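You operate a simulated robot arm through the tools that you are given. There is no shell and no other tool. Be economical: measure what you need, move in short steps, check, and stop when the job is done.

Carry out the task below with a simulated two-armed robot. There is one attempt and no reset: what you move stays moved.

## Task
Take the cloth from the top of the square bench and leave it on the green plate there. Put the 3.0 mm shim from the end of the bench with the gear pump on the top of the square bench and the 4.0 mm shim on top of the flange there. Take the purple block and leave it on the large plate on the top of the small bench. Put one of the pipes from the top of the middle bench on top of the cover there. Stack the 42 mm brass bush from the top of the middle bench on top of the 40 mm brass bush. The order is free. Set down upright: purple block.
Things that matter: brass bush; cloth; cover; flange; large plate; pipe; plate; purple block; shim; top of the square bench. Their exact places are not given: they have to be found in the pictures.

The check looks at the end state, three seconds after you hand in, the way a careful person would. Anything else that was tipped, shoved, dropped, spilled or broken makes it a failure. Lids that push on must go on centred and level and be pressed home; caps that screw on are set level and turned clockwise until they are tight. Flat cloth is picked up by pressing the open fingertips on it (5 to 10 N) and closing them slowly along it; thin cloth reads only 2 to 8 mm in the jaws.

## Robot
Two 6-joint arms with two-finger grippers on one trunk, on a base that drives. Base frame: it is fixed to the floor where the robot stands at the start and does not move with it; the origin is under the middle of the robot, x ahead of it, y to its left, z up; the surface under the hand at the start is at about z = 88. Lengths are in cm, angles in degrees, forces in N, time in s.
The left shoulder is at the start at [6, 14.3, 90], the right one opposite. With the tool pointing down near the work surface each hand reaches from about 28 to 70 cm from the robot's upright axis, wherever it stands, measured 20 degrees to its own side. Places, roughly: brass bush [500, 1100, 100]; cloth (7x9x3 cm) [70, 20, 90]; cover (17x12x5 cm) [490, 1030, 90]; flange (11x11x6 cm) [-170, 40, 90]; large plate [350, 650, 75]; pipe [500, 1050, 100]; plate (15x11x1 cm) [50, 50, 90]; purple block (6x5x9 cm) [330, 670, 90]; shim [-150, 25, 100]; top of the square bench [60, 30, 90]. Payload 2.45 kg a hand.
The tool frame of a hand sits at the grasp point between the pads (the TCP): z along the fingers, y along the line on which they close. The tips reach 2.6 cm beyond it. Largest opening 9.6 cm; the body of the gripper starts 6.9 cm behind the TCP.
Orientation is told as [roll, pitch, yaw] about the base's x, y, z axes, in that order, counted from this pose: with the fingers straight down and closing along the base's y, the tool's x points along the base's -x, its y along +y and its z along -z.

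## Interface
- The arms move only by the tool nudge_tool. It takes "left_targets", "right_targets" or both (then of equal length, played together; a hand with none holds still); each is a list of rows, each a list of 3 entries, a list of its own where there are three numbers: the shift along the tool's x, y, z in units of 50 mm (1.0 is 50 mm), then the turn, a rotation vector about the tool's x, y, z in units of 6 degrees (1.0 is 6 degrees), then the gripper command, from -1 (fully open) to 1 (shut), values between in proportion. In form: [[[tx, ty, tz], [wx, wy, wz], grip], ...]. A call has 1 to 10 rows; each row shifts and turns the commanded pose from where the row before left it, along the tool's axes as they then stand. A call with a number of a shift or a turn outside -1 to 1 is refused whole. Each row takes 0.2 s and may step no farther than 5 cm and 8.6 degrees from the row before; otherwise, or with a gripper value out of range, the whole call is refused. A pose out of reach is approached as far as the arm can. The call stops where the force on the tool passes 40 N (or 10 N more than at its start, if that is more) or the arm is blocked; 0.2 s more then pass. Each finger halts on what it meets, pressing with about 38 N; the grip force reading is that of the motor and also rises with nothing between the fingers. The clock runs only during rows and for 0.2 s after the last one: add rows that do not move to give the fingers time. The reply holds the time, the measured pose of the TCP, the force on the tool along the base axes, the opening and the grip force, in the units named above and with some noise, with the torque about the TCP (base axes, N m) and any sound that the robot's microphone picked up.
- Cameras (640 x 400 px; columns grow to the right, rows downward): "scene" is now at [13.6, 2.67, 150.6]; the picture's right is [0.33, -0.94, -0.00], its down [-0.70, -0.25, -0.67] and it looks along [0.63, 0.22, -0.74] (base axes); focal length 276 px, centre (320, 200). "left" rides on the left gripper at [8.2, -0.3, -9.8] in its tool frame; the picture's right is [0.04, 1.00, 0.00], its down [-0.73, 0.03, -0.68] and it looks along [-0.68, 0.03, 0.73] (tool axes); focal length 256 px, centre (320, 200). "right" rides on the right gripper at [8.2, 0.3, -9.8] in its tool frame; the picture's right is [-0.04, 1.00, 0.00], its down [-0.73, -0.03, -0.68] and it looks along [-0.68, -0.03, 0.73] (tool axes); focal length 256 px, centre (320, 200).
- snapshot(camera): a new picture of that camera. The clock stands still meanwhile.
- move_column(by): slides the trunk up (or, below 0, down) by that many cm; the arms and the scene camera ride with it, the base frame stays. It gives what a move gives, with no picture.
- steer(legs): drives the robot by 1 to 6 legs, each [ahead, turn to the left] in cm and degrees, along the robot's own axes; the way and the turn of a leg run together, so that a leg with both is an arc; at most 150 cm and 180 degrees a leg. The arms and the cameras ride along, it lands a little off, and it stops where it bumps. It gives what a move gives.
- pan_tilt(pan, tilt): turns the head with the scene camera to pan (to the left, within 86 degrees either way) and tilt (down, from -29 to 69), counted from straight ahead of the robot. It gives what a move gives.
- locate(camera, pixels): for up to 12 pixels [column, row] of the newest picture of that camera ("zoom" is the newest enlarged one), the place [x, y, z] in the base frame of the surface seen there, good to about 0.2 cm. The clock stands still meanwhile.
- zoom(camera, box): a new picture of the part [left, top, right, bottom] of that camera's present view, enlarged. The clock stands still meanwhile.
- close_job(): hands the job in; it is judged then, once.

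Keep the steps short. Do not move on a guess: measure, check each grasp and each placing, and mend mistakes. In all there are 124 turns and 144 pictures (those below and enlarged ones count). Leave the grippers open and the arms clear of the work at the hand-in unless told otherwise, and finish with a single line.

The tools are called after ">>>" as a command line: name --argument value ..., lists and objects as JSON in quotes. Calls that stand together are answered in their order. nudge_tool: Moves the arms, as the interface text tells. Its arguments: {"type":"object","properties":{"left_targets":{"type":"array"},"right_targets":{"type":"array"}},"required":[]} The other tools are called the same way: move_column (by) slides the trunk up or down; steer (legs) drives the base; pan_tilt (pan, tilt) turns the head that bears the scene camera; snapshot (camera) takes a picture; locate (camera, pixels) gives the place of the surface under pixels of a picture; zoom (camera, box) takes an enlarged picture of a part of a camera's view; close_job () hands the job in.

At the start:

```text
clock: 0.0
left_eef_pos: [40.58, 33.91, 109.43]
left_orientation: [-0.1, 0.0, -0.3]
left_ft_force: [-0.2, 0.2, 0.6]
left_wrist_torque: [0.03, -0.03, 0.01]
left_finger_gap: 9.61
left_grasp_force: 0.1
right_eef_pos: [43.91, 1.8, 118.33]
right_orientation: [-0.1, 0.0, -0.4]
right_ft_force: [0.3, 0.9, 0.7]
right_wrist_torque: [-0.01, -0.03, 0.01]
right_finger_gap: 9.6
right_grasp_force: 0.1
trunk travel left (down, up): [-52.5, 6.5]
robot x, y, heading: [0.34, -0.24, -0.0]
head pan, tilt: [19.3, 48.1]
```

scene: 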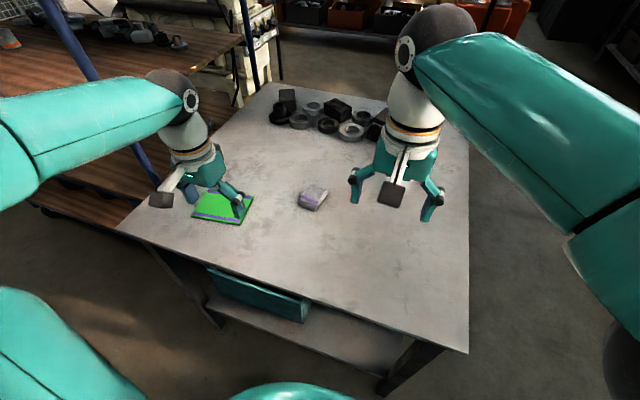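
right: 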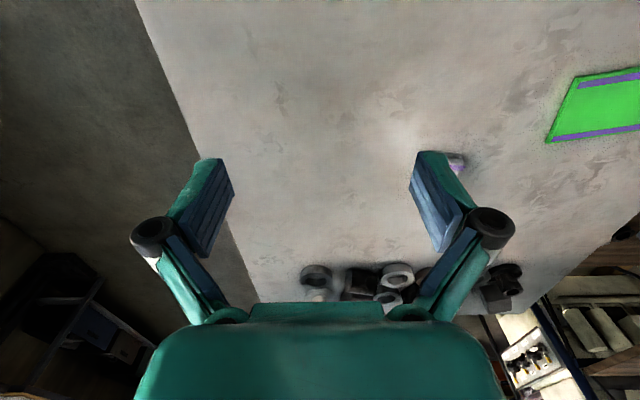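
left: 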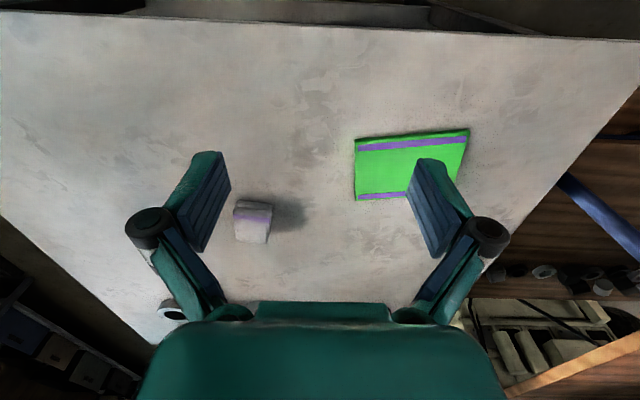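

The cloth looks like the grey-purple folded thing at scene (313,197), and the green plate is at (222,207). I'll enlarge that area and measure both.

>>> zoom --camera "left" --box '[200, 120, 500, 300]'

>>> locate --camera "left" --pixels '[[238, 206], [268, 207], [236, 238], [266, 241], [252, 220], [356, 140], [468, 131], [357, 198], [400, 165], [300, 150], [252, 260]]'

>>> locate --camera "scene" --pixels '[[313, 188], [327, 192], [298, 205], [316, 209], [313, 197], [200, 215], [222, 207], [252, 197]]'

```text
2.13 times, centred on (350, 210) of left
```

zoom: 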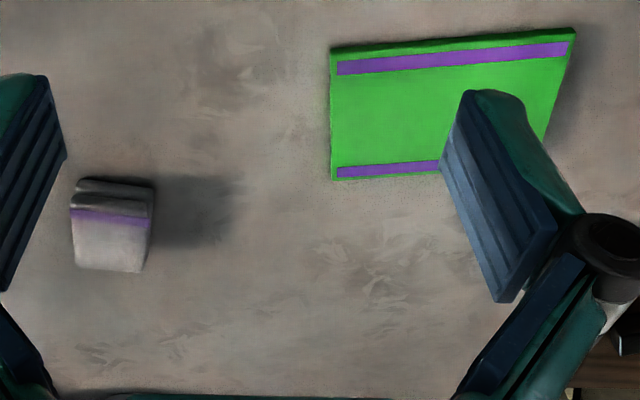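

```text
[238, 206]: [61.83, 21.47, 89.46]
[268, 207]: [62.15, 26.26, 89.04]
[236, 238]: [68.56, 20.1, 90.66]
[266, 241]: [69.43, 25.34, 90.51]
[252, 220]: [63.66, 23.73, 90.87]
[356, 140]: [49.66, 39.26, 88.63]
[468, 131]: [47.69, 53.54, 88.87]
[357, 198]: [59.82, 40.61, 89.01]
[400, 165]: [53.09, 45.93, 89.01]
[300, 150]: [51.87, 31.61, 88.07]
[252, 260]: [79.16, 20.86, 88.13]
```

```text
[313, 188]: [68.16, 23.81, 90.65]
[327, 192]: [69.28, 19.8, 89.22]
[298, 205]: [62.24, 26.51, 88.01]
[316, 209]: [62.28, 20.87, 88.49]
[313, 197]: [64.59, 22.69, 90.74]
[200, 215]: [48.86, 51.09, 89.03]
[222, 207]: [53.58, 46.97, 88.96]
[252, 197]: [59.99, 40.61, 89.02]
```

The cloth is a folded pack about 8 x 5.5 cm, 2.7 cm high, centred near (66, 23.2) and turned about -7°. The plate is centred near (53.8, 47.1). I'll bring the left hand above the cloth and check.

>>> nudge_tool --left_targets '[[[-0.813, -0.357, 0.3], [0, 0, 0], -1], [[-0.813, -0.357, 0.3], [0, 0, 0], -1], [[-0.813, -0.357, 0.3], [0, 0, 0], -1], [[-0.813, -0.357, 0.3], [0, 0, 0], -1], [[-0.813, -0.357, 0.3], [0, 0, 0], -1], [[-0.813, -0.357, 0.3], [0, 0, 0], -1], [[0, 0, 0], [0, 0, 0.6], -1], [[0, 0, 0], [0, 0, 0.6], -1], [[0, 0, 0], [0, 0, 0], -1]]'

>>> snapshot --camera "left"

```text
clock: 2.0
left_eef_pos: [64.89, 23.16, 100.56]
left_orientation: [0.0, 0.0, -7.5]
left_ft_force: [0.0, 0.2, 0.3]
left_wrist_torque: [0.01, 0.03, -0.03]
left_finger_gap: 9.58
left_grasp_force: 0.1
right_eef_pos: [43.93, 1.72, 118.17]
right_orientation: [-0.1, 0.0, -0.3]
right_ft_force: [-0.1, 0.4, -0.9]
right_wrist_torque: [0.03, 0.01, -0.02]
right_finger_gap: 9.63
right_grasp_force: 0.0
trunk travel left (down, up): [-52.5, 6.5]
robot x, y, heading: [0.1, 0.24, 0.1]
head pan, tilt: [19.3, 48.1]
```

```text
139 pictures are left
```

left: 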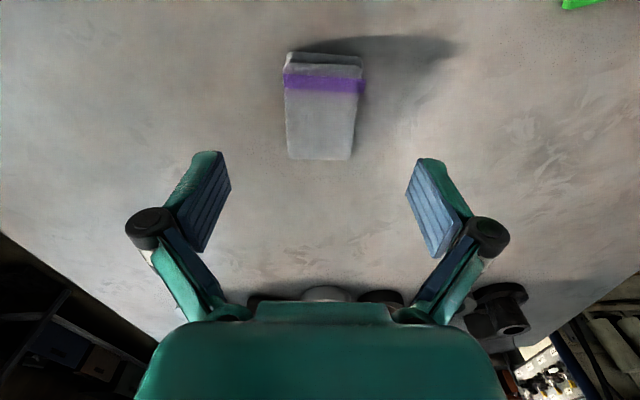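

>>> locate --camera "left" --pixels '[[285, 70], [365, 75], [289, 157], [351, 158], [322, 120], [286, 60]]'

```text
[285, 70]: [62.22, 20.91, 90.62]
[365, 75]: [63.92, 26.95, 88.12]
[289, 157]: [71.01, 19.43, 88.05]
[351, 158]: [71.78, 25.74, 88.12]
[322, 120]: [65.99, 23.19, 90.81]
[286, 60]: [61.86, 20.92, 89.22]
```

Cloth is centred at about (66.4, 23.2), and the hand straddles it. I'll lower to z≈90.8 and close.

>>> nudge_tool --left_targets '[[[-0.1, 0, 0.7], [0, 0, 0], -1], [[0, 0, 0.7], [0, 0, 0], -1], [[0, 0, 0.52], [0, 0, 0], -1], [[0, 0, 0], [0, 0, 0], -0.3], [[0, 0, 0], [0, 0, 0], 0.2], [[0, 0, 0], [0, 0, 0], 0.6], [[0, 0, 0], [0, 0, 0], 1], [[0, 0, 0], [0, 0, 0], 1], [[0, 0, 0], [0, 0, 0], 1]]'

>>> snapshot --camera "left"

```text
clock: 4.0
left_eef_pos: [65.35, 22.97, 90.9]
left_orientation: [0.0, 0.0, -7.5]
left_ft_force: [0.1, 0.2, 0.7]
left_wrist_torque: [0.09, 0.0, 0.01]
left_finger_gap: 5.93
left_grasp_force: 37.5
right_eef_pos: [43.99, 1.71, 118.39]
right_orientation: [0.1, 0.1, -0.3]
right_ft_force: [0.4, 0.2, -0.3]
right_wrist_torque: [-0.02, -0.01, -0.04]
right_finger_gap: 9.61
right_grasp_force: 0.1
trunk travel left (down, up): [-52.5, 6.5]
robot x, y, heading: [-0.16, -0.09, -0.1]
head pan, tilt: [19.3, 48.1]
```

```text
138 pictures are left
```

left: 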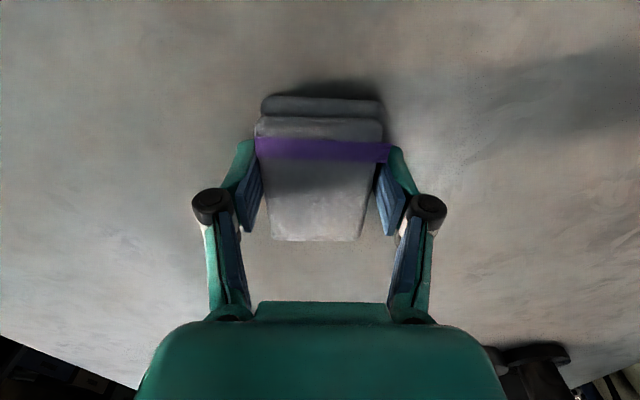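

Firm grip at 5.9 cm. I'll lift 8 cm and carry the cloth over the plate. I'll also start turning it so its long side lies along the plate's long side.

>>> nudge_tool --left_targets '[[[0, 0, -0.6], [0, 0, 0], 1], [[0, 0, -0.9], [0, 0, 0], 1], [[0.493, 0.78, 0], [0, 0, 0], 1], [[0.493, 0.78, 0], [0, 0, 0], 1], [[0.493, 0.78, 0], [0, 0, 0], 1], [[0.493, 0.78, 0], [0, 0, 0], 1], [[0.493, 0.78, 0], [0, 0, 0], 1], [[0.493, 0.78, 0], [0, 0, 0], 1], [[0, 0, 0], [0, 0, 1], 1], [[0, 0, 0], [0, 0, 1], 1]]'

>>> nudge_tool --left_targets '[[[0, 0, 0], [0, 0, 1], 1], [[0, 0, 0], [0, 0, 1], 1], [[0, 0, 0], [0, 0, 1], 1], [[0, 0, 0], [0, 0, 1], 1], [[0, 0, 0], [0, 0, 1], 1], [[0, 0, 0], [0, 0, 1], 1], [[0, 0, 0], [0, 0, 1], 1], [[0, 0, 0], [0, 0, 1], 1], [[0, 0, 0], [0, 0, 1], 1], [[0, 0, 0], [0, 0, 1], 1]]'

>>> snapshot --camera "left"

>>> snapshot --camera "scene"

```text
clock: 6.2
left_eef_pos: [53.77, 48.27, 98.28]
left_orientation: [0.0, 0.0, -19.6]
left_ft_force: [-0.4, 0.5, -1.5]
left_wrist_torque: [-0.01, -0.01, -0.01]
left_finger_gap: 5.95
left_grasp_force: 37.9
right_eef_pos: [43.75, 1.62, 118.27]
right_orientation: [-0.2, 0.0, -0.3]
right_ft_force: [-0.1, -0.1, 0.0]
right_wrist_torque: [-0.04, 0.0, 0.01]
right_finger_gap: 9.61
right_grasp_force: 0.0
trunk travel left (down, up): [-52.5, 6.5]
robot x, y, heading: [0.38, 0.17, -0.2]
head pan, tilt: [19.3, 48.1]
```

```text
clock: 8.4
left_eef_pos: [53.89, 48.28, 98.36]
left_orientation: [0.0, 0.1, -79.6]
left_ft_force: [0.5, 0.2, -0.3]
left_wrist_torque: [0.01, 0.01, 0.0]
left_finger_gap: 5.93
left_grasp_force: 37.8
right_eef_pos: [43.92, 1.66, 118.3]
right_orientation: [0.0, 0.0, -0.2]
right_ft_force: [-0.6, 0.2, -0.1]
right_wrist_torque: [0.02, 0.01, 0.02]
right_finger_gap: 9.62
right_grasp_force: 0.2
trunk travel left (down, up): [-52.5, 6.5]
robot x, y, heading: [0.09, 0.06, 0.1]
head pan, tilt: [19.3, 48.1]
```

```text
137 pictures are left
```

left: 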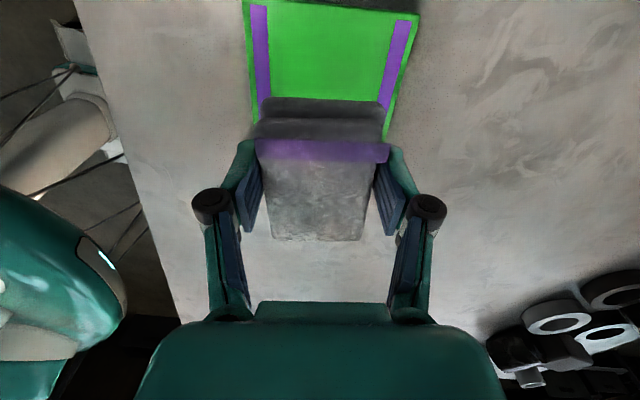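

```text
136 pictures are left
```

scene: 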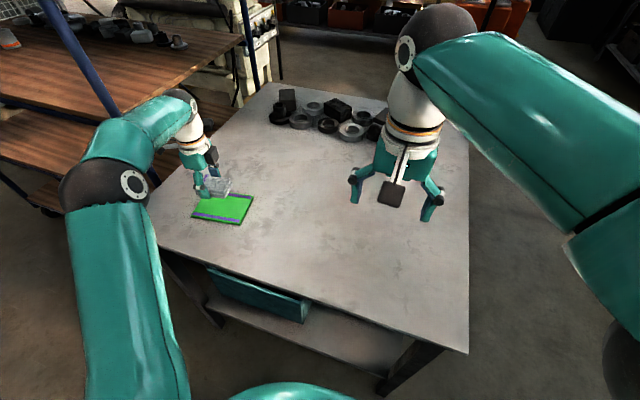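

>>> locate --camera "left" --pixels '[[246, 20], [413, 20], [253, 115], [390, 125], [318, 200]]'

>>> locate --camera "scene" --pixels '[[192, 215], [240, 222], [253, 197], [230, 195], [215, 190]]'

```text
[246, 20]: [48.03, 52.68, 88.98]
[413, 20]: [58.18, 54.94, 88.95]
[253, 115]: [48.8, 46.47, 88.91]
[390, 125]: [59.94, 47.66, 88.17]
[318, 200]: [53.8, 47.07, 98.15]
```

```text
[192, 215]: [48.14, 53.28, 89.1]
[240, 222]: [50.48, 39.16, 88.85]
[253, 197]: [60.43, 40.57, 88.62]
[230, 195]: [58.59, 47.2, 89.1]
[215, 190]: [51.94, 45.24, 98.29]
```

The plate is centred at (54.2, 47.1) with its top at 89.0, and the cloth is centred above it. I'll lower to z≈91.8 and release.

>>> nudge_tool --left_targets '[[[0, 0, 0.5], [0, 0, 0.4], 1], [[0, 0, 0.5], [0, 0, 0], 1], [[0, 0, 0.29], [0, 0, 0], 1], [[0, 0, 0], [0, 0, 0], 0.6], [[0, 0, 0], [0, 0, 0], -0.5], [[0, 0, 0], [0, 0, 0], -1], [[0, 0, 0], [0, 0, 0], -1], [[0, 0, -0.5], [0, 0, 0], -1], [[0, 0, -0.9], [0, 0, 0], -1], [[0, 0, -0.9], [0, 0, 0], -1]]'

>>> snapshot --camera "left"

>>> snapshot --camera "scene"

```text
clock: 10.6
left_eef_pos: [53.91, 48.08, 103.3]
left_orientation: [0.0, 0.0, -81.9]
left_ft_force: [-0.5, -0.7, 0.0]
left_wrist_torque: [0.02, -0.02, 0.01]
left_finger_gap: 9.58
left_grasp_force: 0.1
right_eef_pos: [43.96, 1.62, 118.38]
right_orientation: [0.1, 0.0, -0.3]
right_ft_force: [-0.3, -0.4, 0.4]
right_wrist_torque: [-0.03, 0.03, 0.03]
right_finger_gap: 9.58
right_grasp_force: 0.0
trunk travel left (down, up): [-52.5, 6.5]
robot x, y, heading: [0.17, 0.07, -0.2]
head pan, tilt: [19.3, 48.1]
```

```text
135 pictures are left
```

left: 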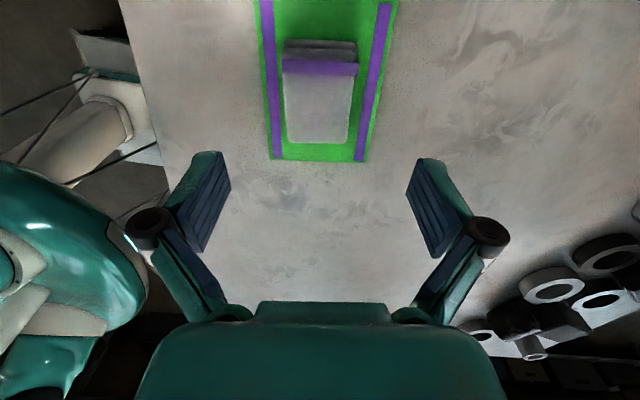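

```text
134 pictures are left
```

scene: 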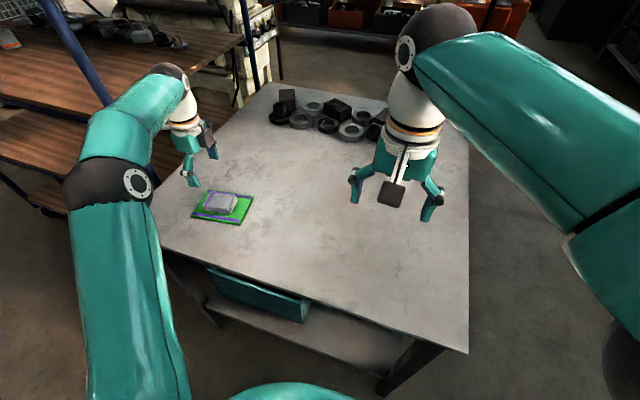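

The cloth lies centred on the plate. Next I'll bring the left hand back to a neutral pose, then look around to plan the drive to the bench behind me.

>>> nudge_tool --left_targets '[[[0, 0, -0.9], [0, 0, 0], -1], [[0, 0, -0.9], [0, 0, 0], -1], [[0, 0, 0], [0, 0, -1], -1], [[0, 0, 0], [0, 0, -1], -1], [[0, 0, 0], [0, 0, -1], -1], [[0, 0, 0], [0, 0, -1], -1], [[0, 0, 0], [0, 0, -1], -1], [[0, 0, 0], [0, 0, -1], -1], [[0, 0, 0], [0, 0, -1], -1], [[0, 0, 0], [0, 0, -1], -1]]'

>>> nudge_tool --left_targets '[[[0, 0, 0], [0, 0, -1], -1], [[0, 0, 0], [0, 0, -1], -1], [[0, 0, 0], [0, 0, -1], -1], [[0, 0, 0], [0, 0, -1], -1], [[0, 0, 0], [0, 0, -1], -1], [[0, 0, 0], [0, 0, -0.6], -1], [[0.7, -0.65, 0], [0, 0, 0], -1], [[0.7, -0.65, 0], [0, 0, 0], -1], [[0.7, -0.65, 0], [0, 0, 0], -1], [[0.7, -0.65, 0], [0, 0, 0], -1]]'

>>> pan_tilt --pan 86 --tilt 20

>>> snapshot --camera "scene"

>>> pan_tilt --pan -86 --tilt 30

>>> snapshot --camera "scene"

```text
clock: 12.8
left_eef_pos: [53.26, 48.0, 112.07]
left_orientation: [0.0, 0.0, -33.8]
left_ft_force: [0.3, 0.1, -1.1]
left_wrist_torque: [-0.01, 0.02, 0.0]
left_finger_gap: 9.61
left_grasp_force: 0.0
left hand out of reach, approached as far as the arm can: row 2
right_eef_pos: [43.91, 1.64, 118.29]
right_orientation: [-0.1, 0.0, -0.2]
right_ft_force: [1.2, 0.0, 0.2]
right_wrist_torque: [0.01, 0.0, 0.02]
right_finger_gap: 9.6
right_grasp_force: 0.0
trunk travel left (down, up): [-52.5, 6.5]
robot x, y, heading: [-0.27, -0.12, 0.0]
head pan, tilt: [19.3, 48.1]
```

```text
clock: 15.0
left_eef_pos: [38.97, 34.97, 112.18]
left_orientation: [0.0, 0.0, -0.3]
left_ft_force: [0.0, 0.0, 0.0]
left_wrist_torque: [0.02, 0.01, 0.02]
left_finger_gap: 9.58
left_grasp_force: 0.0
right_eef_pos: [43.76, 1.68, 118.36]
right_orientation: [0.0, 0.0, -0.2]
right_ft_force: [-0.2, -0.7, 0.6]
right_wrist_torque: [0.0, 0.0, -0.01]
right_finger_gap: 9.62
right_grasp_force: 0.0
trunk travel left (down, up): [-52.5, 6.5]
robot x, y, heading: [-0.22, 0.19, -0.0]
head pan, tilt: [19.3, 48.1]
```

```text
clock: 16.4
left_eef_pos: [39.1, 35.01, 112.14]
left_orientation: [0.0, 0.0, -0.3]
left_ft_force: [0.2, 1.1, -0.3]
left_wrist_torque: [-0.02, 0.02, 0.02]
left_finger_gap: 9.6
left_grasp_force: 0.0
right_eef_pos: [43.97, 1.71, 118.34]
right_orientation: [0.0, 0.0, -0.3]
right_ft_force: [-0.3, -0.4, -0.5]
right_wrist_torque: [0.0, 0.03, 0.0]
right_finger_gap: 9.61
right_grasp_force: 0.1
trunk travel left (down, up): [-52.5, 6.5]
robot x, y, heading: [0.15, -0.36, -0.2]
head pan, tilt: [85.9, 20.0]
```

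```text
133 pictures are left
```

scene: 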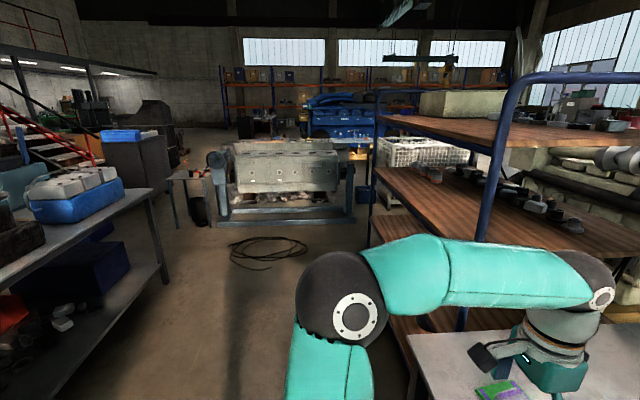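

```text
clock: 19.0
left_eef_pos: [38.92, 35.04, 112.18]
left_orientation: [0.0, 0.1, -0.4]
left_ft_force: [-0.6, -0.4, -0.1]
left_wrist_torque: [0.0, 0.0, -0.01]
left_finger_gap: 9.62
left_grasp_force: 0.2
right_eef_pos: [43.7, 1.78, 118.4]
right_orientation: [-0.1, -0.1, -0.4]
right_ft_force: [0.1, 0.0, -0.5]
right_wrist_torque: [0.01, -0.01, 0.01]
right_finger_gap: 9.6
right_grasp_force: 0.0
trunk travel left (down, up): [-52.5, 6.5]
robot x, y, heading: [0.14, -0.16, -0.0]
head pan, tilt: [-85.9, 30.0]
```

```text
132 pictures are left
```

scene: 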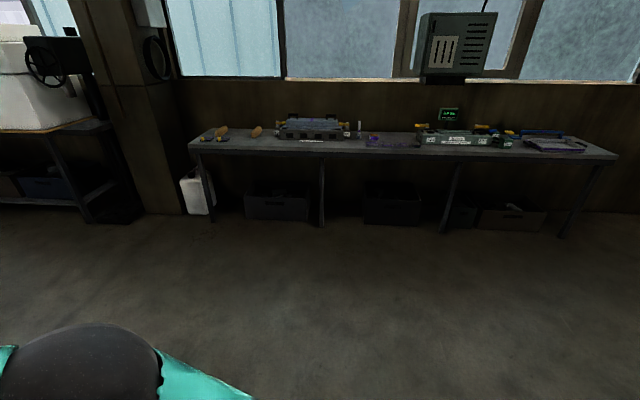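

I'll aim the camera left again and measure where the bench behind me starts, before turning.

>>> pan_tilt --pan 86 --tilt 35

>>> snapshot --camera "scene"

>>> locate --camera "scene" --pixels '[[150, 120], [60, 110], [5, 200], [100, 155], [60, 230], [250, 200], [370, 160]]'

```text
clock: 21.6
left_eef_pos: [39.01, 35.1, 112.12]
left_orientation: [0.0, 0.1, -0.3]
left_ft_force: [-1.0, 0.0, 0.1]
left_wrist_torque: [0.0, -0.04, 0.01]
left_finger_gap: 9.6
left_grasp_force: 0.1
right_eef_pos: [43.87, 1.66, 118.29]
right_orientation: [-0.1, 0.0, -0.3]
right_ft_force: [-0.4, -0.1, -0.6]
right_wrist_torque: [-0.01, 0.02, 0.0]
right_finger_gap: 9.6
right_grasp_force: 0.1
trunk travel left (down, up): [-52.5, 6.5]
robot x, y, heading: [0.08, 0.24, -0.2]
head pan, tilt: [85.9, 35.0]
```

```text
131 pictures are left
```

scene: 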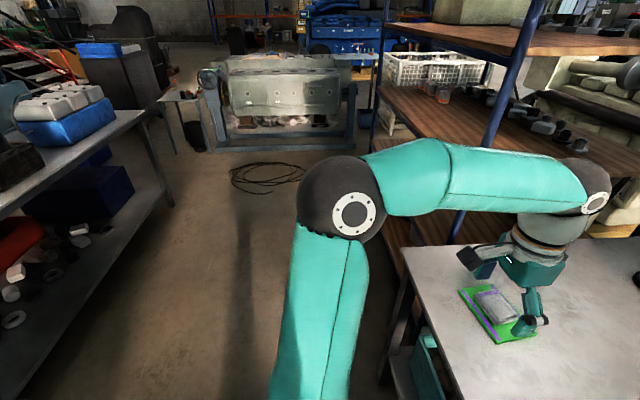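

```text
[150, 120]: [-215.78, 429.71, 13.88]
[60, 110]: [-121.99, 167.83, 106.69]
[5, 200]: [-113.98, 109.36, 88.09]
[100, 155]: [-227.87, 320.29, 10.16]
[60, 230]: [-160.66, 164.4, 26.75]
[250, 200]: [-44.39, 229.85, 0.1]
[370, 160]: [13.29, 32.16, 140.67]
```

The bench behind me has its edge at about x=-112. I'll turn 180° in place, then look at it.

>>> steer --legs '[[0, 180]]'

>>> pan_tilt --pan 0 --tilt 30

>>> snapshot --camera "scene"

```text
clock: 25.9
left_eef_pos: [-25.6, 46.22, 112.09]
left_orientation: [-0.2, 0.0, 77.1]
left_ft_force: [-0.8, -0.8, -0.2]
left_wrist_torque: [-0.04, -0.07, 0.0]
left_finger_gap: 9.63
left_grasp_force: 0.0
right_eef_pos: [8.2, 43.75, 118.3]
right_orientation: [-0.1, 0.0, 77.0]
right_ft_force: [-0.4, 0.3, -1.6]
right_wrist_torque: [-0.05, -0.06, -0.02]
right_finger_gap: 9.62
right_grasp_force: 0.1
trunk travel left (down, up): [-52.5, 6.5]
robot x, y, heading: [4.9, -1.06, 79.2]
head pan, tilt: [85.9, 35.0]
stopped in leg 1: the robot was blocked; the commanded pose is now the measured one
```

```text
clock: 27.6
left_eef_pos: [-25.36, 45.98, 112.24]
left_orientation: [0.0, -0.1, 77.0]
left_ft_force: [-0.2, 0.5, 0.1]
left_wrist_torque: [-0.03, 0.0, 0.01]
left_finger_gap: 9.61
left_grasp_force: 0.1
right_eef_pos: [8.4, 43.51, 118.49]
right_orientation: [0.1, -0.1, 76.9]
right_ft_force: [0.5, 0.5, -0.3]
right_wrist_torque: [-0.05, 0.01, 0.01]
right_finger_gap: 9.61
right_grasp_force: 0.0
trunk travel left (down, up): [-52.5, 6.5]
robot x, y, heading: [4.8, -0.98, 78.9]
head pan, tilt: [0.0, 30.0]
```

```text
130 pictures are left
```

scene: 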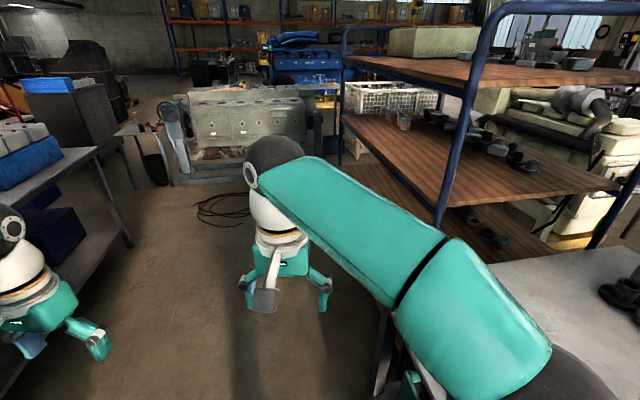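

Something blocked the turn, probably a base corner against the square bench. I'll turn back, reverse 35 cm to get clear, then check.

>>> steer --legs '[[0, -79], [-35, 0]]'

>>> pan_tilt --pan 0 --tilt 48

>>> snapshot --camera "scene"

```text
clock: 29.6
left_eef_pos: [-3.17, 54.37, 112.25]
left_orientation: [0.1, 0.1, 52.5]
left_ft_force: [0.3, 0.4, -0.2]
left_wrist_torque: [-0.01, 0.03, 0.03]
left_finger_gap: 9.56
left_grasp_force: 0.1
right_eef_pos: [26.35, 38.17, 118.64]
right_orientation: [0.2, -0.2, 52.4]
right_ft_force: [0.3, -0.6, 0.6]
right_wrist_torque: [0.03, 0.03, 0.05]
right_finger_gap: 9.64
right_grasp_force: 0.1
trunk travel left (down, up): [-52.5, 6.5]
robot x, y, heading: [3.44, -0.28, 55.2]
head pan, tilt: [0.0, 30.0]
stopped in leg 1: the robot was blocked; the commanded pose is now the measured one
```

```text
clock: 30.4
left_eef_pos: [-3.4, 54.33, 112.32]
left_orientation: [0.1, 0.0, 52.5]
left_ft_force: [-0.3, 0.2, -0.5]
left_wrist_torque: [-0.02, -0.01, 0.03]
left_finger_gap: 9.61
left_grasp_force: 0.1
right_eef_pos: [26.17, 38.14, 118.58]
right_orientation: [0.1, -0.1, 52.5]
right_ft_force: [0.9, 0.3, -0.3]
right_wrist_torque: [0.0, -0.02, -0.02]
right_finger_gap: 9.59
right_grasp_force: 0.1
trunk travel left (down, up): [-52.5, 6.5]
robot x, y, heading: [3.53, -0.42, 55.3]
head pan, tilt: [0.0, 48.0]
```

```text
129 pictures are left
```

scene: 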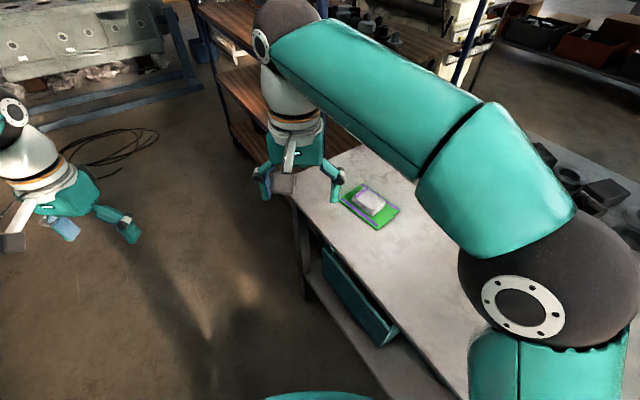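

The base corner catches at this angle too. I'll back straight away along the current heading, 40 cm, and check that the plate hasn't moved.

>>> locate --camera "scene" --pixels '[[342, 200], [376, 229], [400, 210], [368, 203]]'

>>> steer --legs '[[-45, 0]]'

```text
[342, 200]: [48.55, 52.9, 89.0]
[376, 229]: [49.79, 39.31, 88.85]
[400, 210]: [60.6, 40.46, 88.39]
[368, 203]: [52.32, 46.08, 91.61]
```

```text
clock: 33.2
left_eef_pos: [-28.98, 17.43, 112.27]
left_orientation: [0.0, 0.1, 52.4]
left_ft_force: [-0.2, -0.2, -0.1]
left_wrist_torque: [0.01, -0.02, 0.01]
left_finger_gap: 9.61
left_grasp_force: 0.0
right_eef_pos: [0.71, 1.23, 118.78]
right_orientation: [0.1, -0.1, 52.3]
right_ft_force: [0.7, -1.3, -0.4]
right_wrist_torque: [0.0, -0.02, 0.01]
right_finger_gap: 9.59
right_grasp_force: 0.0
trunk travel left (down, up): [-52.5, 6.5]
robot x, y, heading: [-22.01, -36.92, 55.0]
head pan, tilt: [0.0, 48.0]
```

The plate hasn't moved and the robot is clear. I'll turn left to face the other bench.

>>> steer --legs '[[0, 100]]'

>>> pan_tilt --pan 0 --tilt 25

>>> snapshot --camera "scene"

```text
clock: 36.2
left_eef_pos: [-69.15, -8.6, 112.3]
left_orientation: [-0.2, 0.1, 104.1]
left_ft_force: [-0.9, -0.2, -1.0]
left_wrist_torque: [0.04, -0.06, -0.01]
left_finger_gap: 9.64
left_grasp_force: 0.0
right_eef_pos: [-38.08, 4.37, 118.64]
right_orientation: [0.0, -0.3, 104.2]
right_ft_force: [-1.7, -0.3, -1.1]
right_wrist_torque: [0.01, -0.08, 0.03]
right_finger_gap: 9.6
right_grasp_force: 0.0
trunk travel left (down, up): [-52.5, 6.5]
robot x, y, heading: [-17.94, -36.81, 107.1]
head pan, tilt: [0.0, 48.0]
stopped in leg 1: the robot was blocked; the commanded pose is now the measured one
```

```text
clock: 37.1
left_eef_pos: [-68.89, -8.56, 112.44]
left_orientation: [-0.1, 0.0, 104.2]
left_ft_force: [0.1, -0.5, -0.1]
left_wrist_torque: [-0.04, -0.01, -0.02]
left_finger_gap: 9.59
left_grasp_force: 0.0
right_eef_pos: [-37.79, 4.5, 118.9]
right_orientation: [0.2, -0.2, 104.2]
right_ft_force: [-0.3, 0.4, 0.1]
right_wrist_torque: [0.0, -0.02, 0.0]
right_finger_gap: 9.58
right_grasp_force: 0.1
trunk travel left (down, up): [-52.5, 6.5]
robot x, y, heading: [-17.95, -36.2, 106.8]
head pan, tilt: [0.0, 25.0]
```

```text
128 pictures are left
```

scene: 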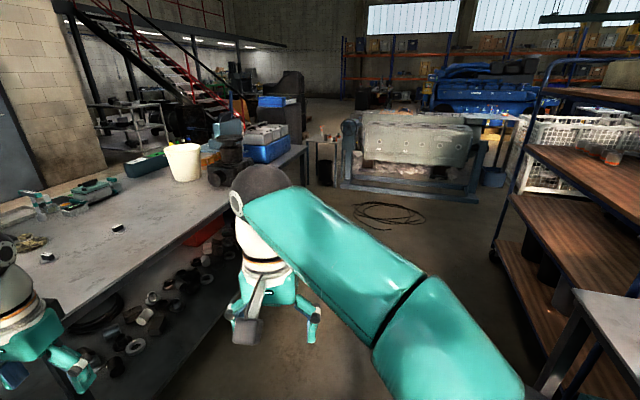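

Blocked again. I'll measure the bench edge and the things near the left hand.

>>> locate --camera "scene" --pixels '[[62, 325], [150, 268], [220, 215], [48, 257], [118, 228], [182, 160], [70, 205], [290, 160], [575, 300], [110, 370], [25, 255]]'

>>> pan_tilt --pan 70 --tilt 45

>>> snapshot --camera "scene"

>>> pan_tilt --pan -75 --tilt 45

>>> snapshot --camera "scene"

```text
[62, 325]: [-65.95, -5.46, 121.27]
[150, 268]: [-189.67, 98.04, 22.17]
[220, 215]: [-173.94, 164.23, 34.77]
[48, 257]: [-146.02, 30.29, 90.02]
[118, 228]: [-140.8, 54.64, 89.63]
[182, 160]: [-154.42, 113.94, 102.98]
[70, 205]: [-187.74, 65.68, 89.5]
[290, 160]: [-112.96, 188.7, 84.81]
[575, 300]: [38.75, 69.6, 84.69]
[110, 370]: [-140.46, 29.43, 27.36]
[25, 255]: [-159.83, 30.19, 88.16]
```

```text
clock: 38.5
left_eef_pos: [-68.95, -8.57, 112.35]
left_orientation: [0.0, -0.1, 104.2]
left_ft_force: [1.0, 0.5, 0.8]
left_wrist_torque: [-0.05, -0.02, 0.01]
left_finger_gap: 9.6
left_grasp_force: 0.0
right_eef_pos: [-37.75, 4.47, 118.83]
right_orientation: [0.1, -0.1, 104.2]
right_ft_force: [0.2, -0.3, 0.6]
right_wrist_torque: [-0.01, -0.01, -0.02]
right_finger_gap: 9.59
right_grasp_force: 0.1
trunk travel left (down, up): [-52.5, 6.5]
robot x, y, heading: [-18.79, -36.7, 106.9]
head pan, tilt: [70.0, 45.0]
```

```text
127 pictures are left
```

scene: 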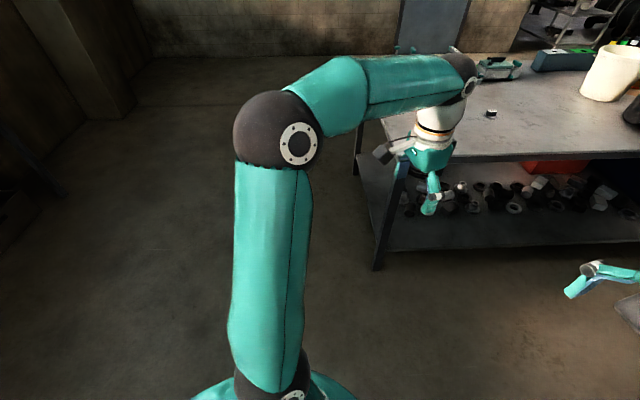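

```text
clock: 40.8
left_eef_pos: [-68.76, -8.54, 112.35]
left_orientation: [-0.1, 0.0, 104.1]
left_ft_force: [0.4, -0.1, 0.0]
left_wrist_torque: [0.01, -0.01, 0.01]
left_finger_gap: 9.58
left_grasp_force: 0.0
right_eef_pos: [-37.82, 4.43, 118.66]
right_orientation: [0.2, -0.2, 104.2]
right_ft_force: [0.4, 0.2, 0.3]
right_wrist_torque: [-0.02, -0.02, 0.01]
right_finger_gap: 9.6
right_grasp_force: 0.1
trunk travel left (down, up): [-52.5, 6.5]
robot x, y, heading: [-18.35, -35.88, 106.8]
head pan, tilt: [-75.0, 45.0]
```

```text
126 pictures are left
```

scene: 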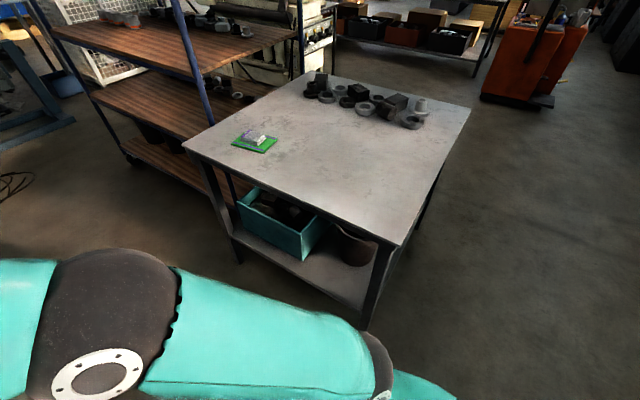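

I'll look steeply down on both sides to see what the base is touching.

>>> locate --camera "scene" --pixels '[[368, 320], [395, 242], [185, 145], [470, 108], [240, 255], [300, 250]]'

>>> pan_tilt --pan -86 --tilt 69

>>> snapshot --camera "scene"

>>> pan_tilt --pan 86 --tilt 69

>>> snapshot --camera "scene"

```text
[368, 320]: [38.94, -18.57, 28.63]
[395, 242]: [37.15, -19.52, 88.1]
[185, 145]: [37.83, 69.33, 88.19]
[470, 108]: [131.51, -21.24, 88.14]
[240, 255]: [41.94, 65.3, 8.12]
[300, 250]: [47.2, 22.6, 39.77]
```

```text
clock: 41.6
left_eef_pos: [-68.65, -8.43, 112.42]
left_orientation: [0.0, 0.0, 104.1]
left_ft_force: [-0.1, 0.1, 0.1]
left_wrist_torque: [0.03, 0.01, 0.03]
left_finger_gap: 9.58
left_grasp_force: 0.1
right_eef_pos: [-37.71, 4.44, 118.7]
right_orientation: [0.2, -0.2, 104.2]
right_ft_force: [1.3, 0.0, -0.5]
right_wrist_torque: [0.05, 0.01, 0.01]
right_finger_gap: 9.61
right_grasp_force: 0.1
trunk travel left (down, up): [-52.5, 6.5]
robot x, y, heading: [-18.35, -36.23, 107.2]
head pan, tilt: [-85.9, 68.8]
```

```text
125 pictures are left
```

scene: 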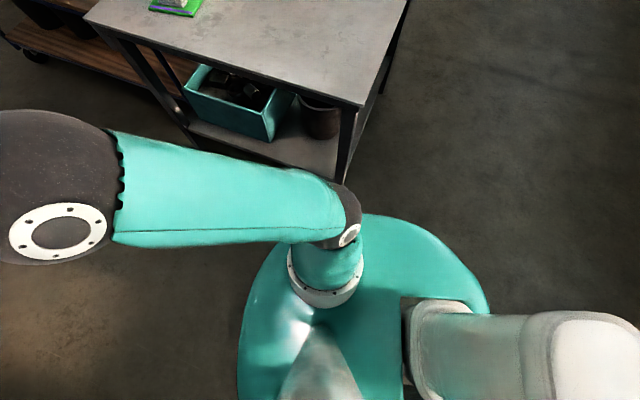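

```text
clock: 44.2
left_eef_pos: [-68.81, -8.41, 112.25]
left_orientation: [-0.1, 0.0, 104.1]
left_ft_force: [-0.1, 0.3, -0.1]
left_wrist_torque: [-0.01, -0.02, 0.01]
left_finger_gap: 9.6
left_grasp_force: 0.0
right_eef_pos: [-37.68, 4.43, 118.74]
right_orientation: [0.2, -0.2, 104.3]
right_ft_force: [0.6, -0.4, -0.5]
right_wrist_torque: [0.02, -0.02, -0.03]
right_finger_gap: 9.63
right_grasp_force: 0.0
trunk travel left (down, up): [-52.5, 6.5]
robot x, y, heading: [-18.25, -36.16, 107.1]
head pan, tilt: [85.9, 68.8]
```

```text
124 pictures are left
```

scene: 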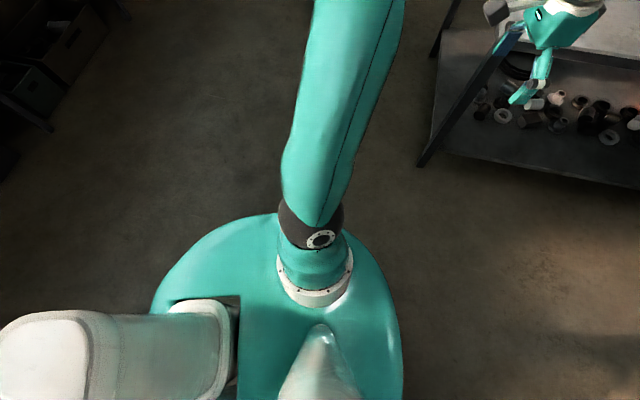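

Nothing is visibly touching, and there's floor all round. I'll try a smaller turn of 30° more.

>>> steer --legs '[[0, 30]]'

```text
clock: 46.3
left_eef_pos: [-75.95, -36.97, 112.48]
left_orientation: [-0.1, 0.0, 133.7]
left_ft_force: [-0.8, -0.4, 0.7]
left_wrist_torque: [0.0, -0.01, -0.02]
left_finger_gap: 9.59
left_grasp_force: 0.0
right_eef_pos: [-54.94, -9.39, 119.78]
right_orientation: [1.2, -0.8, 132.7]
right_ft_force: [0.6, 0.3, 0.7]
right_wrist_torque: [0.03, 0.01, 0.03]
right_finger_gap: 9.62
right_grasp_force: 0.1
trunk travel left (down, up): [-52.5, 6.5]
robot x, y, heading: [-17.14, -34.61, 136.6]
head pan, tilt: [85.9, 68.8]
```

It turned, but the right arm reads a slight twist (1.2, -0.8), so that arm may be touching something. I'll look at it and at what's ahead.

>>> pan_tilt --pan -60 --tilt 15

>>> snapshot --camera "scene"

>>> pan_tilt --pan 10 --tilt 35

>>> snapshot --camera "scene"

```text
clock: 48.6
left_eef_pos: [-75.92, -36.9, 112.47]
left_orientation: [-0.1, 0.0, 133.6]
left_ft_force: [-0.1, 0.5, 0.7]
left_wrist_torque: [-0.02, -0.01, -0.04]
left_finger_gap: 9.6
left_grasp_force: 0.1
right_eef_pos: [-54.9, -9.23, 119.67]
right_orientation: [1.2, -0.8, 132.6]
right_ft_force: [-0.1, -0.4, 0.0]
right_wrist_torque: [0.03, -0.04, 0.01]
right_finger_gap: 9.62
right_grasp_force: 0.0
trunk travel left (down, up): [-52.5, 6.5]
robot x, y, heading: [-16.95, -34.73, 136.5]
head pan, tilt: [-60.0, 15.0]
```

```text
123 pictures are left
```

scene: 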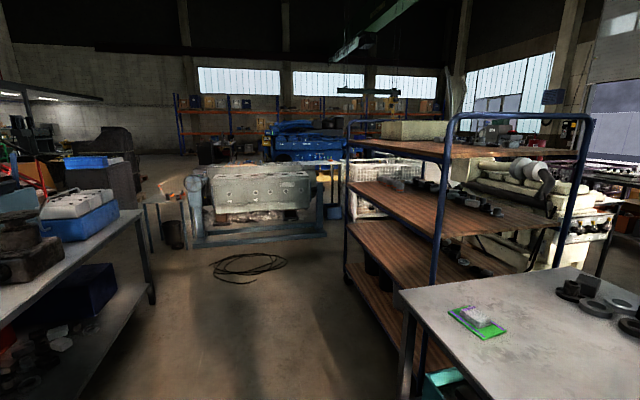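

```text
clock: 50.0
left_eef_pos: [-75.85, -37.02, 112.45]
left_orientation: [0.0, 0.0, 133.7]
left_ft_force: [-0.5, -0.4, 0.3]
left_wrist_torque: [0.0, 0.02, 0.02]
left_finger_gap: 9.59
left_grasp_force: 0.0
right_eef_pos: [-54.93, -9.28, 119.83]
right_orientation: [1.2, -0.8, 132.5]
right_ft_force: [0.1, -0.6, 0.3]
right_wrist_torque: [-0.02, -0.02, 0.0]
right_finger_gap: 9.6
right_grasp_force: 0.0
trunk travel left (down, up): [-52.5, 6.5]
robot x, y, heading: [-16.94, -34.77, 136.7]
head pan, tilt: [10.0, 35.0]
```

```text
122 pictures are left
```

scene: 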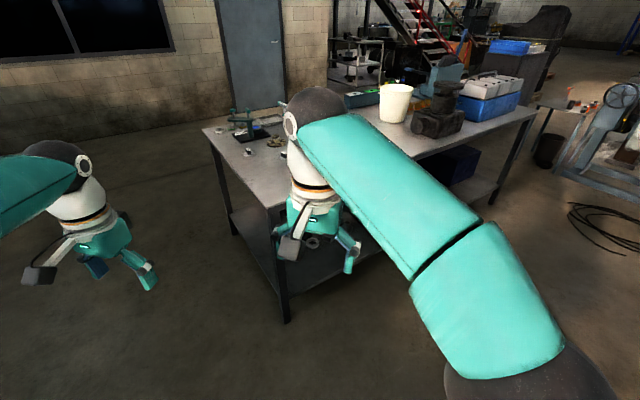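

Nothing touches the arm, but it lies across the body, so I'll swing the right hand out to its own side. I'll also measure the bench end.

>>> nudge_tool --right_targets '[[[0.1, -0.9, 0], [0, 0, 0], -1], [[0.1, -0.9, 0], [0, 0, 0], -1], [[0.1, -0.9, 0], [0, 0, 0], -1], [[0.1, -0.9, 0], [0, 0, 0], -1], [[0.1, -0.9, 0], [0, 0, 0], -1], [[0.1, -0.9, 0], [0, 0, 0], -1], [[0.1, -0.9, 0], [0, 0, 0], -1]]'

>>> snapshot --camera "scene"

>>> locate --camera "scene" --pixels '[[270, 207], [203, 129], [247, 152], [272, 146], [240, 125], [278, 138], [400, 100], [535, 115]]'

```text
clock: 51.6
left_eef_pos: [-75.75, -37.08, 112.56]
left_orientation: [0.0, 0.0, 133.6]
left_ft_force: [-0.2, -0.1, 0.4]
left_wrist_torque: [0.01, 0.05, -0.03]
left_finger_gap: 9.6
left_grasp_force: 0.1
right_eef_pos: [-29.06, 9.3, 119.27]
right_orientation: [1.1, -0.8, 132.7]
right_ft_force: [-0.2, -0.6, -0.3]
right_wrist_torque: [-0.02, 0.01, 0.02]
right_finger_gap: 9.6
right_grasp_force: 0.2
trunk travel left (down, up): [-52.5, 6.5]
robot x, y, heading: [-16.77, -34.53, 136.6]
head pan, tilt: [10.0, 35.0]
```

```text
121 pictures are left
```

scene: 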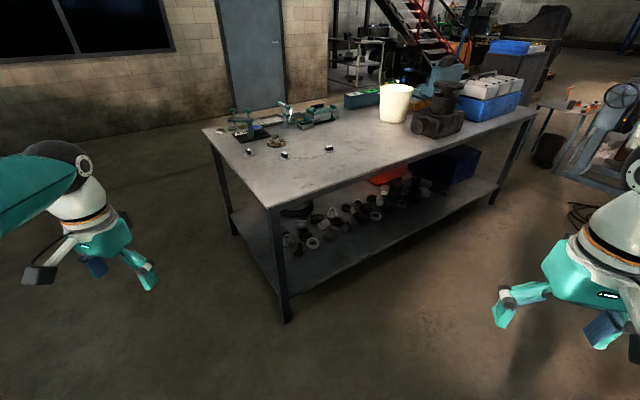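

```text
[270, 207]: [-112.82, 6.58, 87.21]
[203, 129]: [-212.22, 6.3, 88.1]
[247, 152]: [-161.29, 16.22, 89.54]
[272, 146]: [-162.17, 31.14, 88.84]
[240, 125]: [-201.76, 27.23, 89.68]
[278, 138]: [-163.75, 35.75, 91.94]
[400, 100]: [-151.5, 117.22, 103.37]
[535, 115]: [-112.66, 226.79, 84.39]
```

>>> zoom --camera "scene" --box '[200, 70, 360, 170]'

>>> locate --camera "zoom" --pixels '[[195, 325], [335, 340], [515, 310], [300, 285], [130, 215], [345, 180], [470, 180], [230, 250]]'

```text
4.00 times, centred on (280, 120) of scene
```

zoom: 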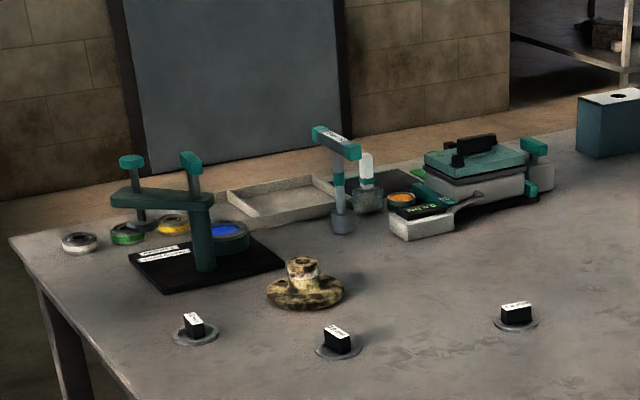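

```text
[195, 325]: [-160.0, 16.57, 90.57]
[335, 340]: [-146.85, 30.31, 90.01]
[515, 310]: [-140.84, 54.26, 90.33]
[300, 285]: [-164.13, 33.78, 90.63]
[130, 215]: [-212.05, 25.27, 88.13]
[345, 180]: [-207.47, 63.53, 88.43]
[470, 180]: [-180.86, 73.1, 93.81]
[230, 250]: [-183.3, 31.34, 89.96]
```

Three shims with labels sit at (-160,16), (-147,30) and (-141,54), and the flange is at (-164,34). The bench end edge is at y=6.5. I'll raise the trunk, drive to about (-150,-42) and turn to face +y.

>>> move_column --by 6

>>> steer --legs '[[0, 46.6], [132, 0]]'

>>> steer --legs '[[0, -93]]'

>>> snapshot --camera "scene"

```text
clock: 52.6
left_eef_pos: [-75.92, -37.08, 118.44]
left_orientation: [0.0, 0.0, 133.5]
left_ft_force: [0.4, 0.5, -0.6]
left_wrist_torque: [0.0, -0.01, 0.01]
left_finger_gap: 9.61
left_grasp_force: 0.1
right_eef_pos: [-29.21, 9.29, 125.29]
right_orientation: [1.2, -0.7, 132.8]
right_ft_force: [-0.7, 0.4, -0.1]
right_wrist_torque: [0.01, -0.01, 0.01]
right_finger_gap: 9.58
right_grasp_force: 0.1
trunk travel left (down, up): [-58.5, 0.5]
robot x, y, heading: [-16.76, -34.59, 136.3]
head pan, tilt: [10.0, 35.0]
```

```text
clock: 61.5
left_eef_pos: [-183.21, -87.75, 118.49]
left_orientation: [-0.1, 0.1, -178.8]
left_ft_force: [-0.5, 0.1, 0.4]
left_wrist_torque: [0.03, 0.01, -0.03]
left_finger_gap: 9.62
left_grasp_force: 0.0
right_eef_pos: [-185.87, -22.18, 125.25]
right_orientation: [1.4, -0.8, -179.8]
right_ft_force: [-0.1, 0.1, -0.4]
right_wrist_torque: [-0.02, -0.01, 0.0]
right_finger_gap: 9.6
right_grasp_force: 0.0
trunk travel left (down, up): [-58.5, 0.5]
robot x, y, heading: [-144.97, -42.58, -176.0]
head pan, tilt: [10.0, 35.0]
```

```text
clock: 65.5
left_eef_pos: [-195.51, -11.56, 118.64]
left_orientation: [0.1, 0.1, 100.3]
left_ft_force: [0.1, 1.0, 0.1]
left_wrist_torque: [-0.05, 0.05, -0.01]
left_finger_gap: 9.58
left_grasp_force: 0.0
right_eef_pos: [-131.04, 1.27, 125.2]
right_orientation: [1.3, -0.7, 99.2]
right_ft_force: [1.8, 0.3, -0.6]
right_wrist_torque: [-0.01, 0.07, 0.03]
right_finger_gap: 9.58
right_grasp_force: 0.0
trunk travel left (down, up): [-58.5, 0.5]
robot x, y, heading: [-149.67, -43.74, 101.8]
head pan, tilt: [10.0, 35.0]
stopped in leg 1: the robot was blocked; the commanded pose is now the measured one
```

```text
119 pictures are left
```

scene: 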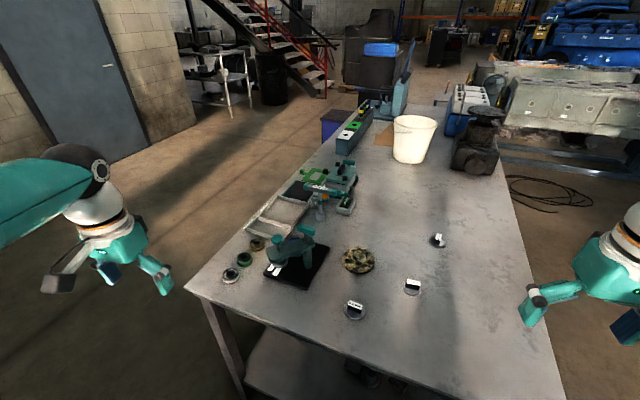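

The turn stalled at 101.8°, with nothing near, and the view is good. I'll read the labels in an enlarged picture.

>>> zoom --camera "scene" --box '[320, 220, 480, 330]'

>>> zoom --camera "scene" --box '[335, 290, 375, 325]'

>>> zoom --camera "scene" --box '[395, 268, 435, 303]'

>>> zoom --camera "scene" --box '[420, 220, 460, 255]'

```text
3.64 times, centred on (400, 275) of scene
```

zoom: 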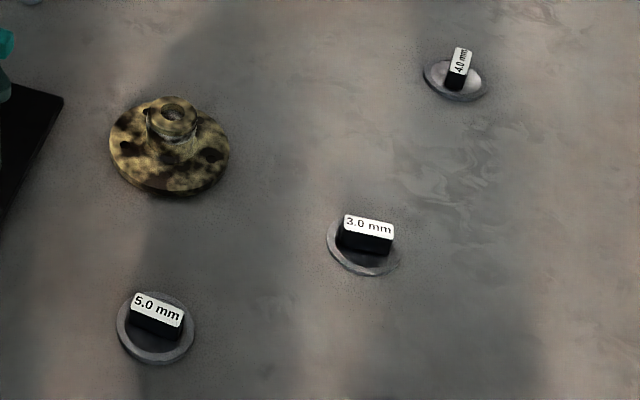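

```text
11.43 times, centred on (355, 308) of scene
```

zoom: 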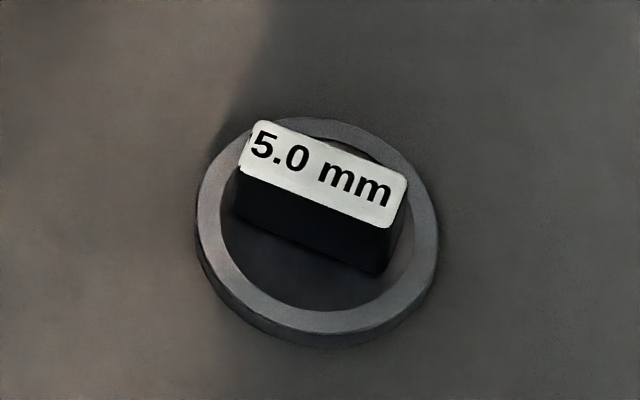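

```text
11.43 times, centred on (415, 286) of scene
```

zoom: 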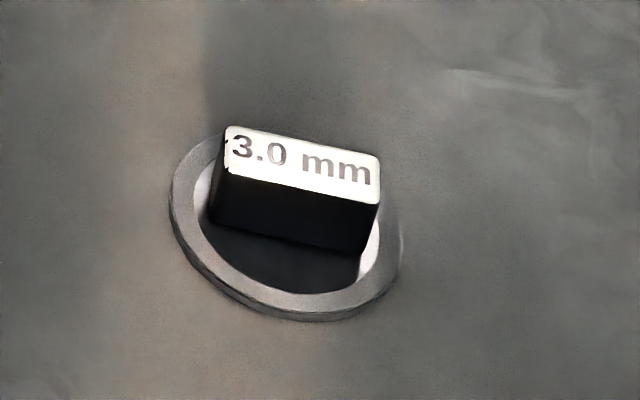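

```text
11.43 times, centred on (440, 238) of scene
```

zoom: 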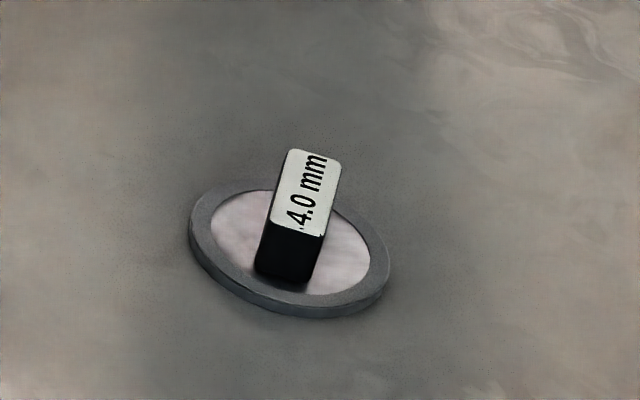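

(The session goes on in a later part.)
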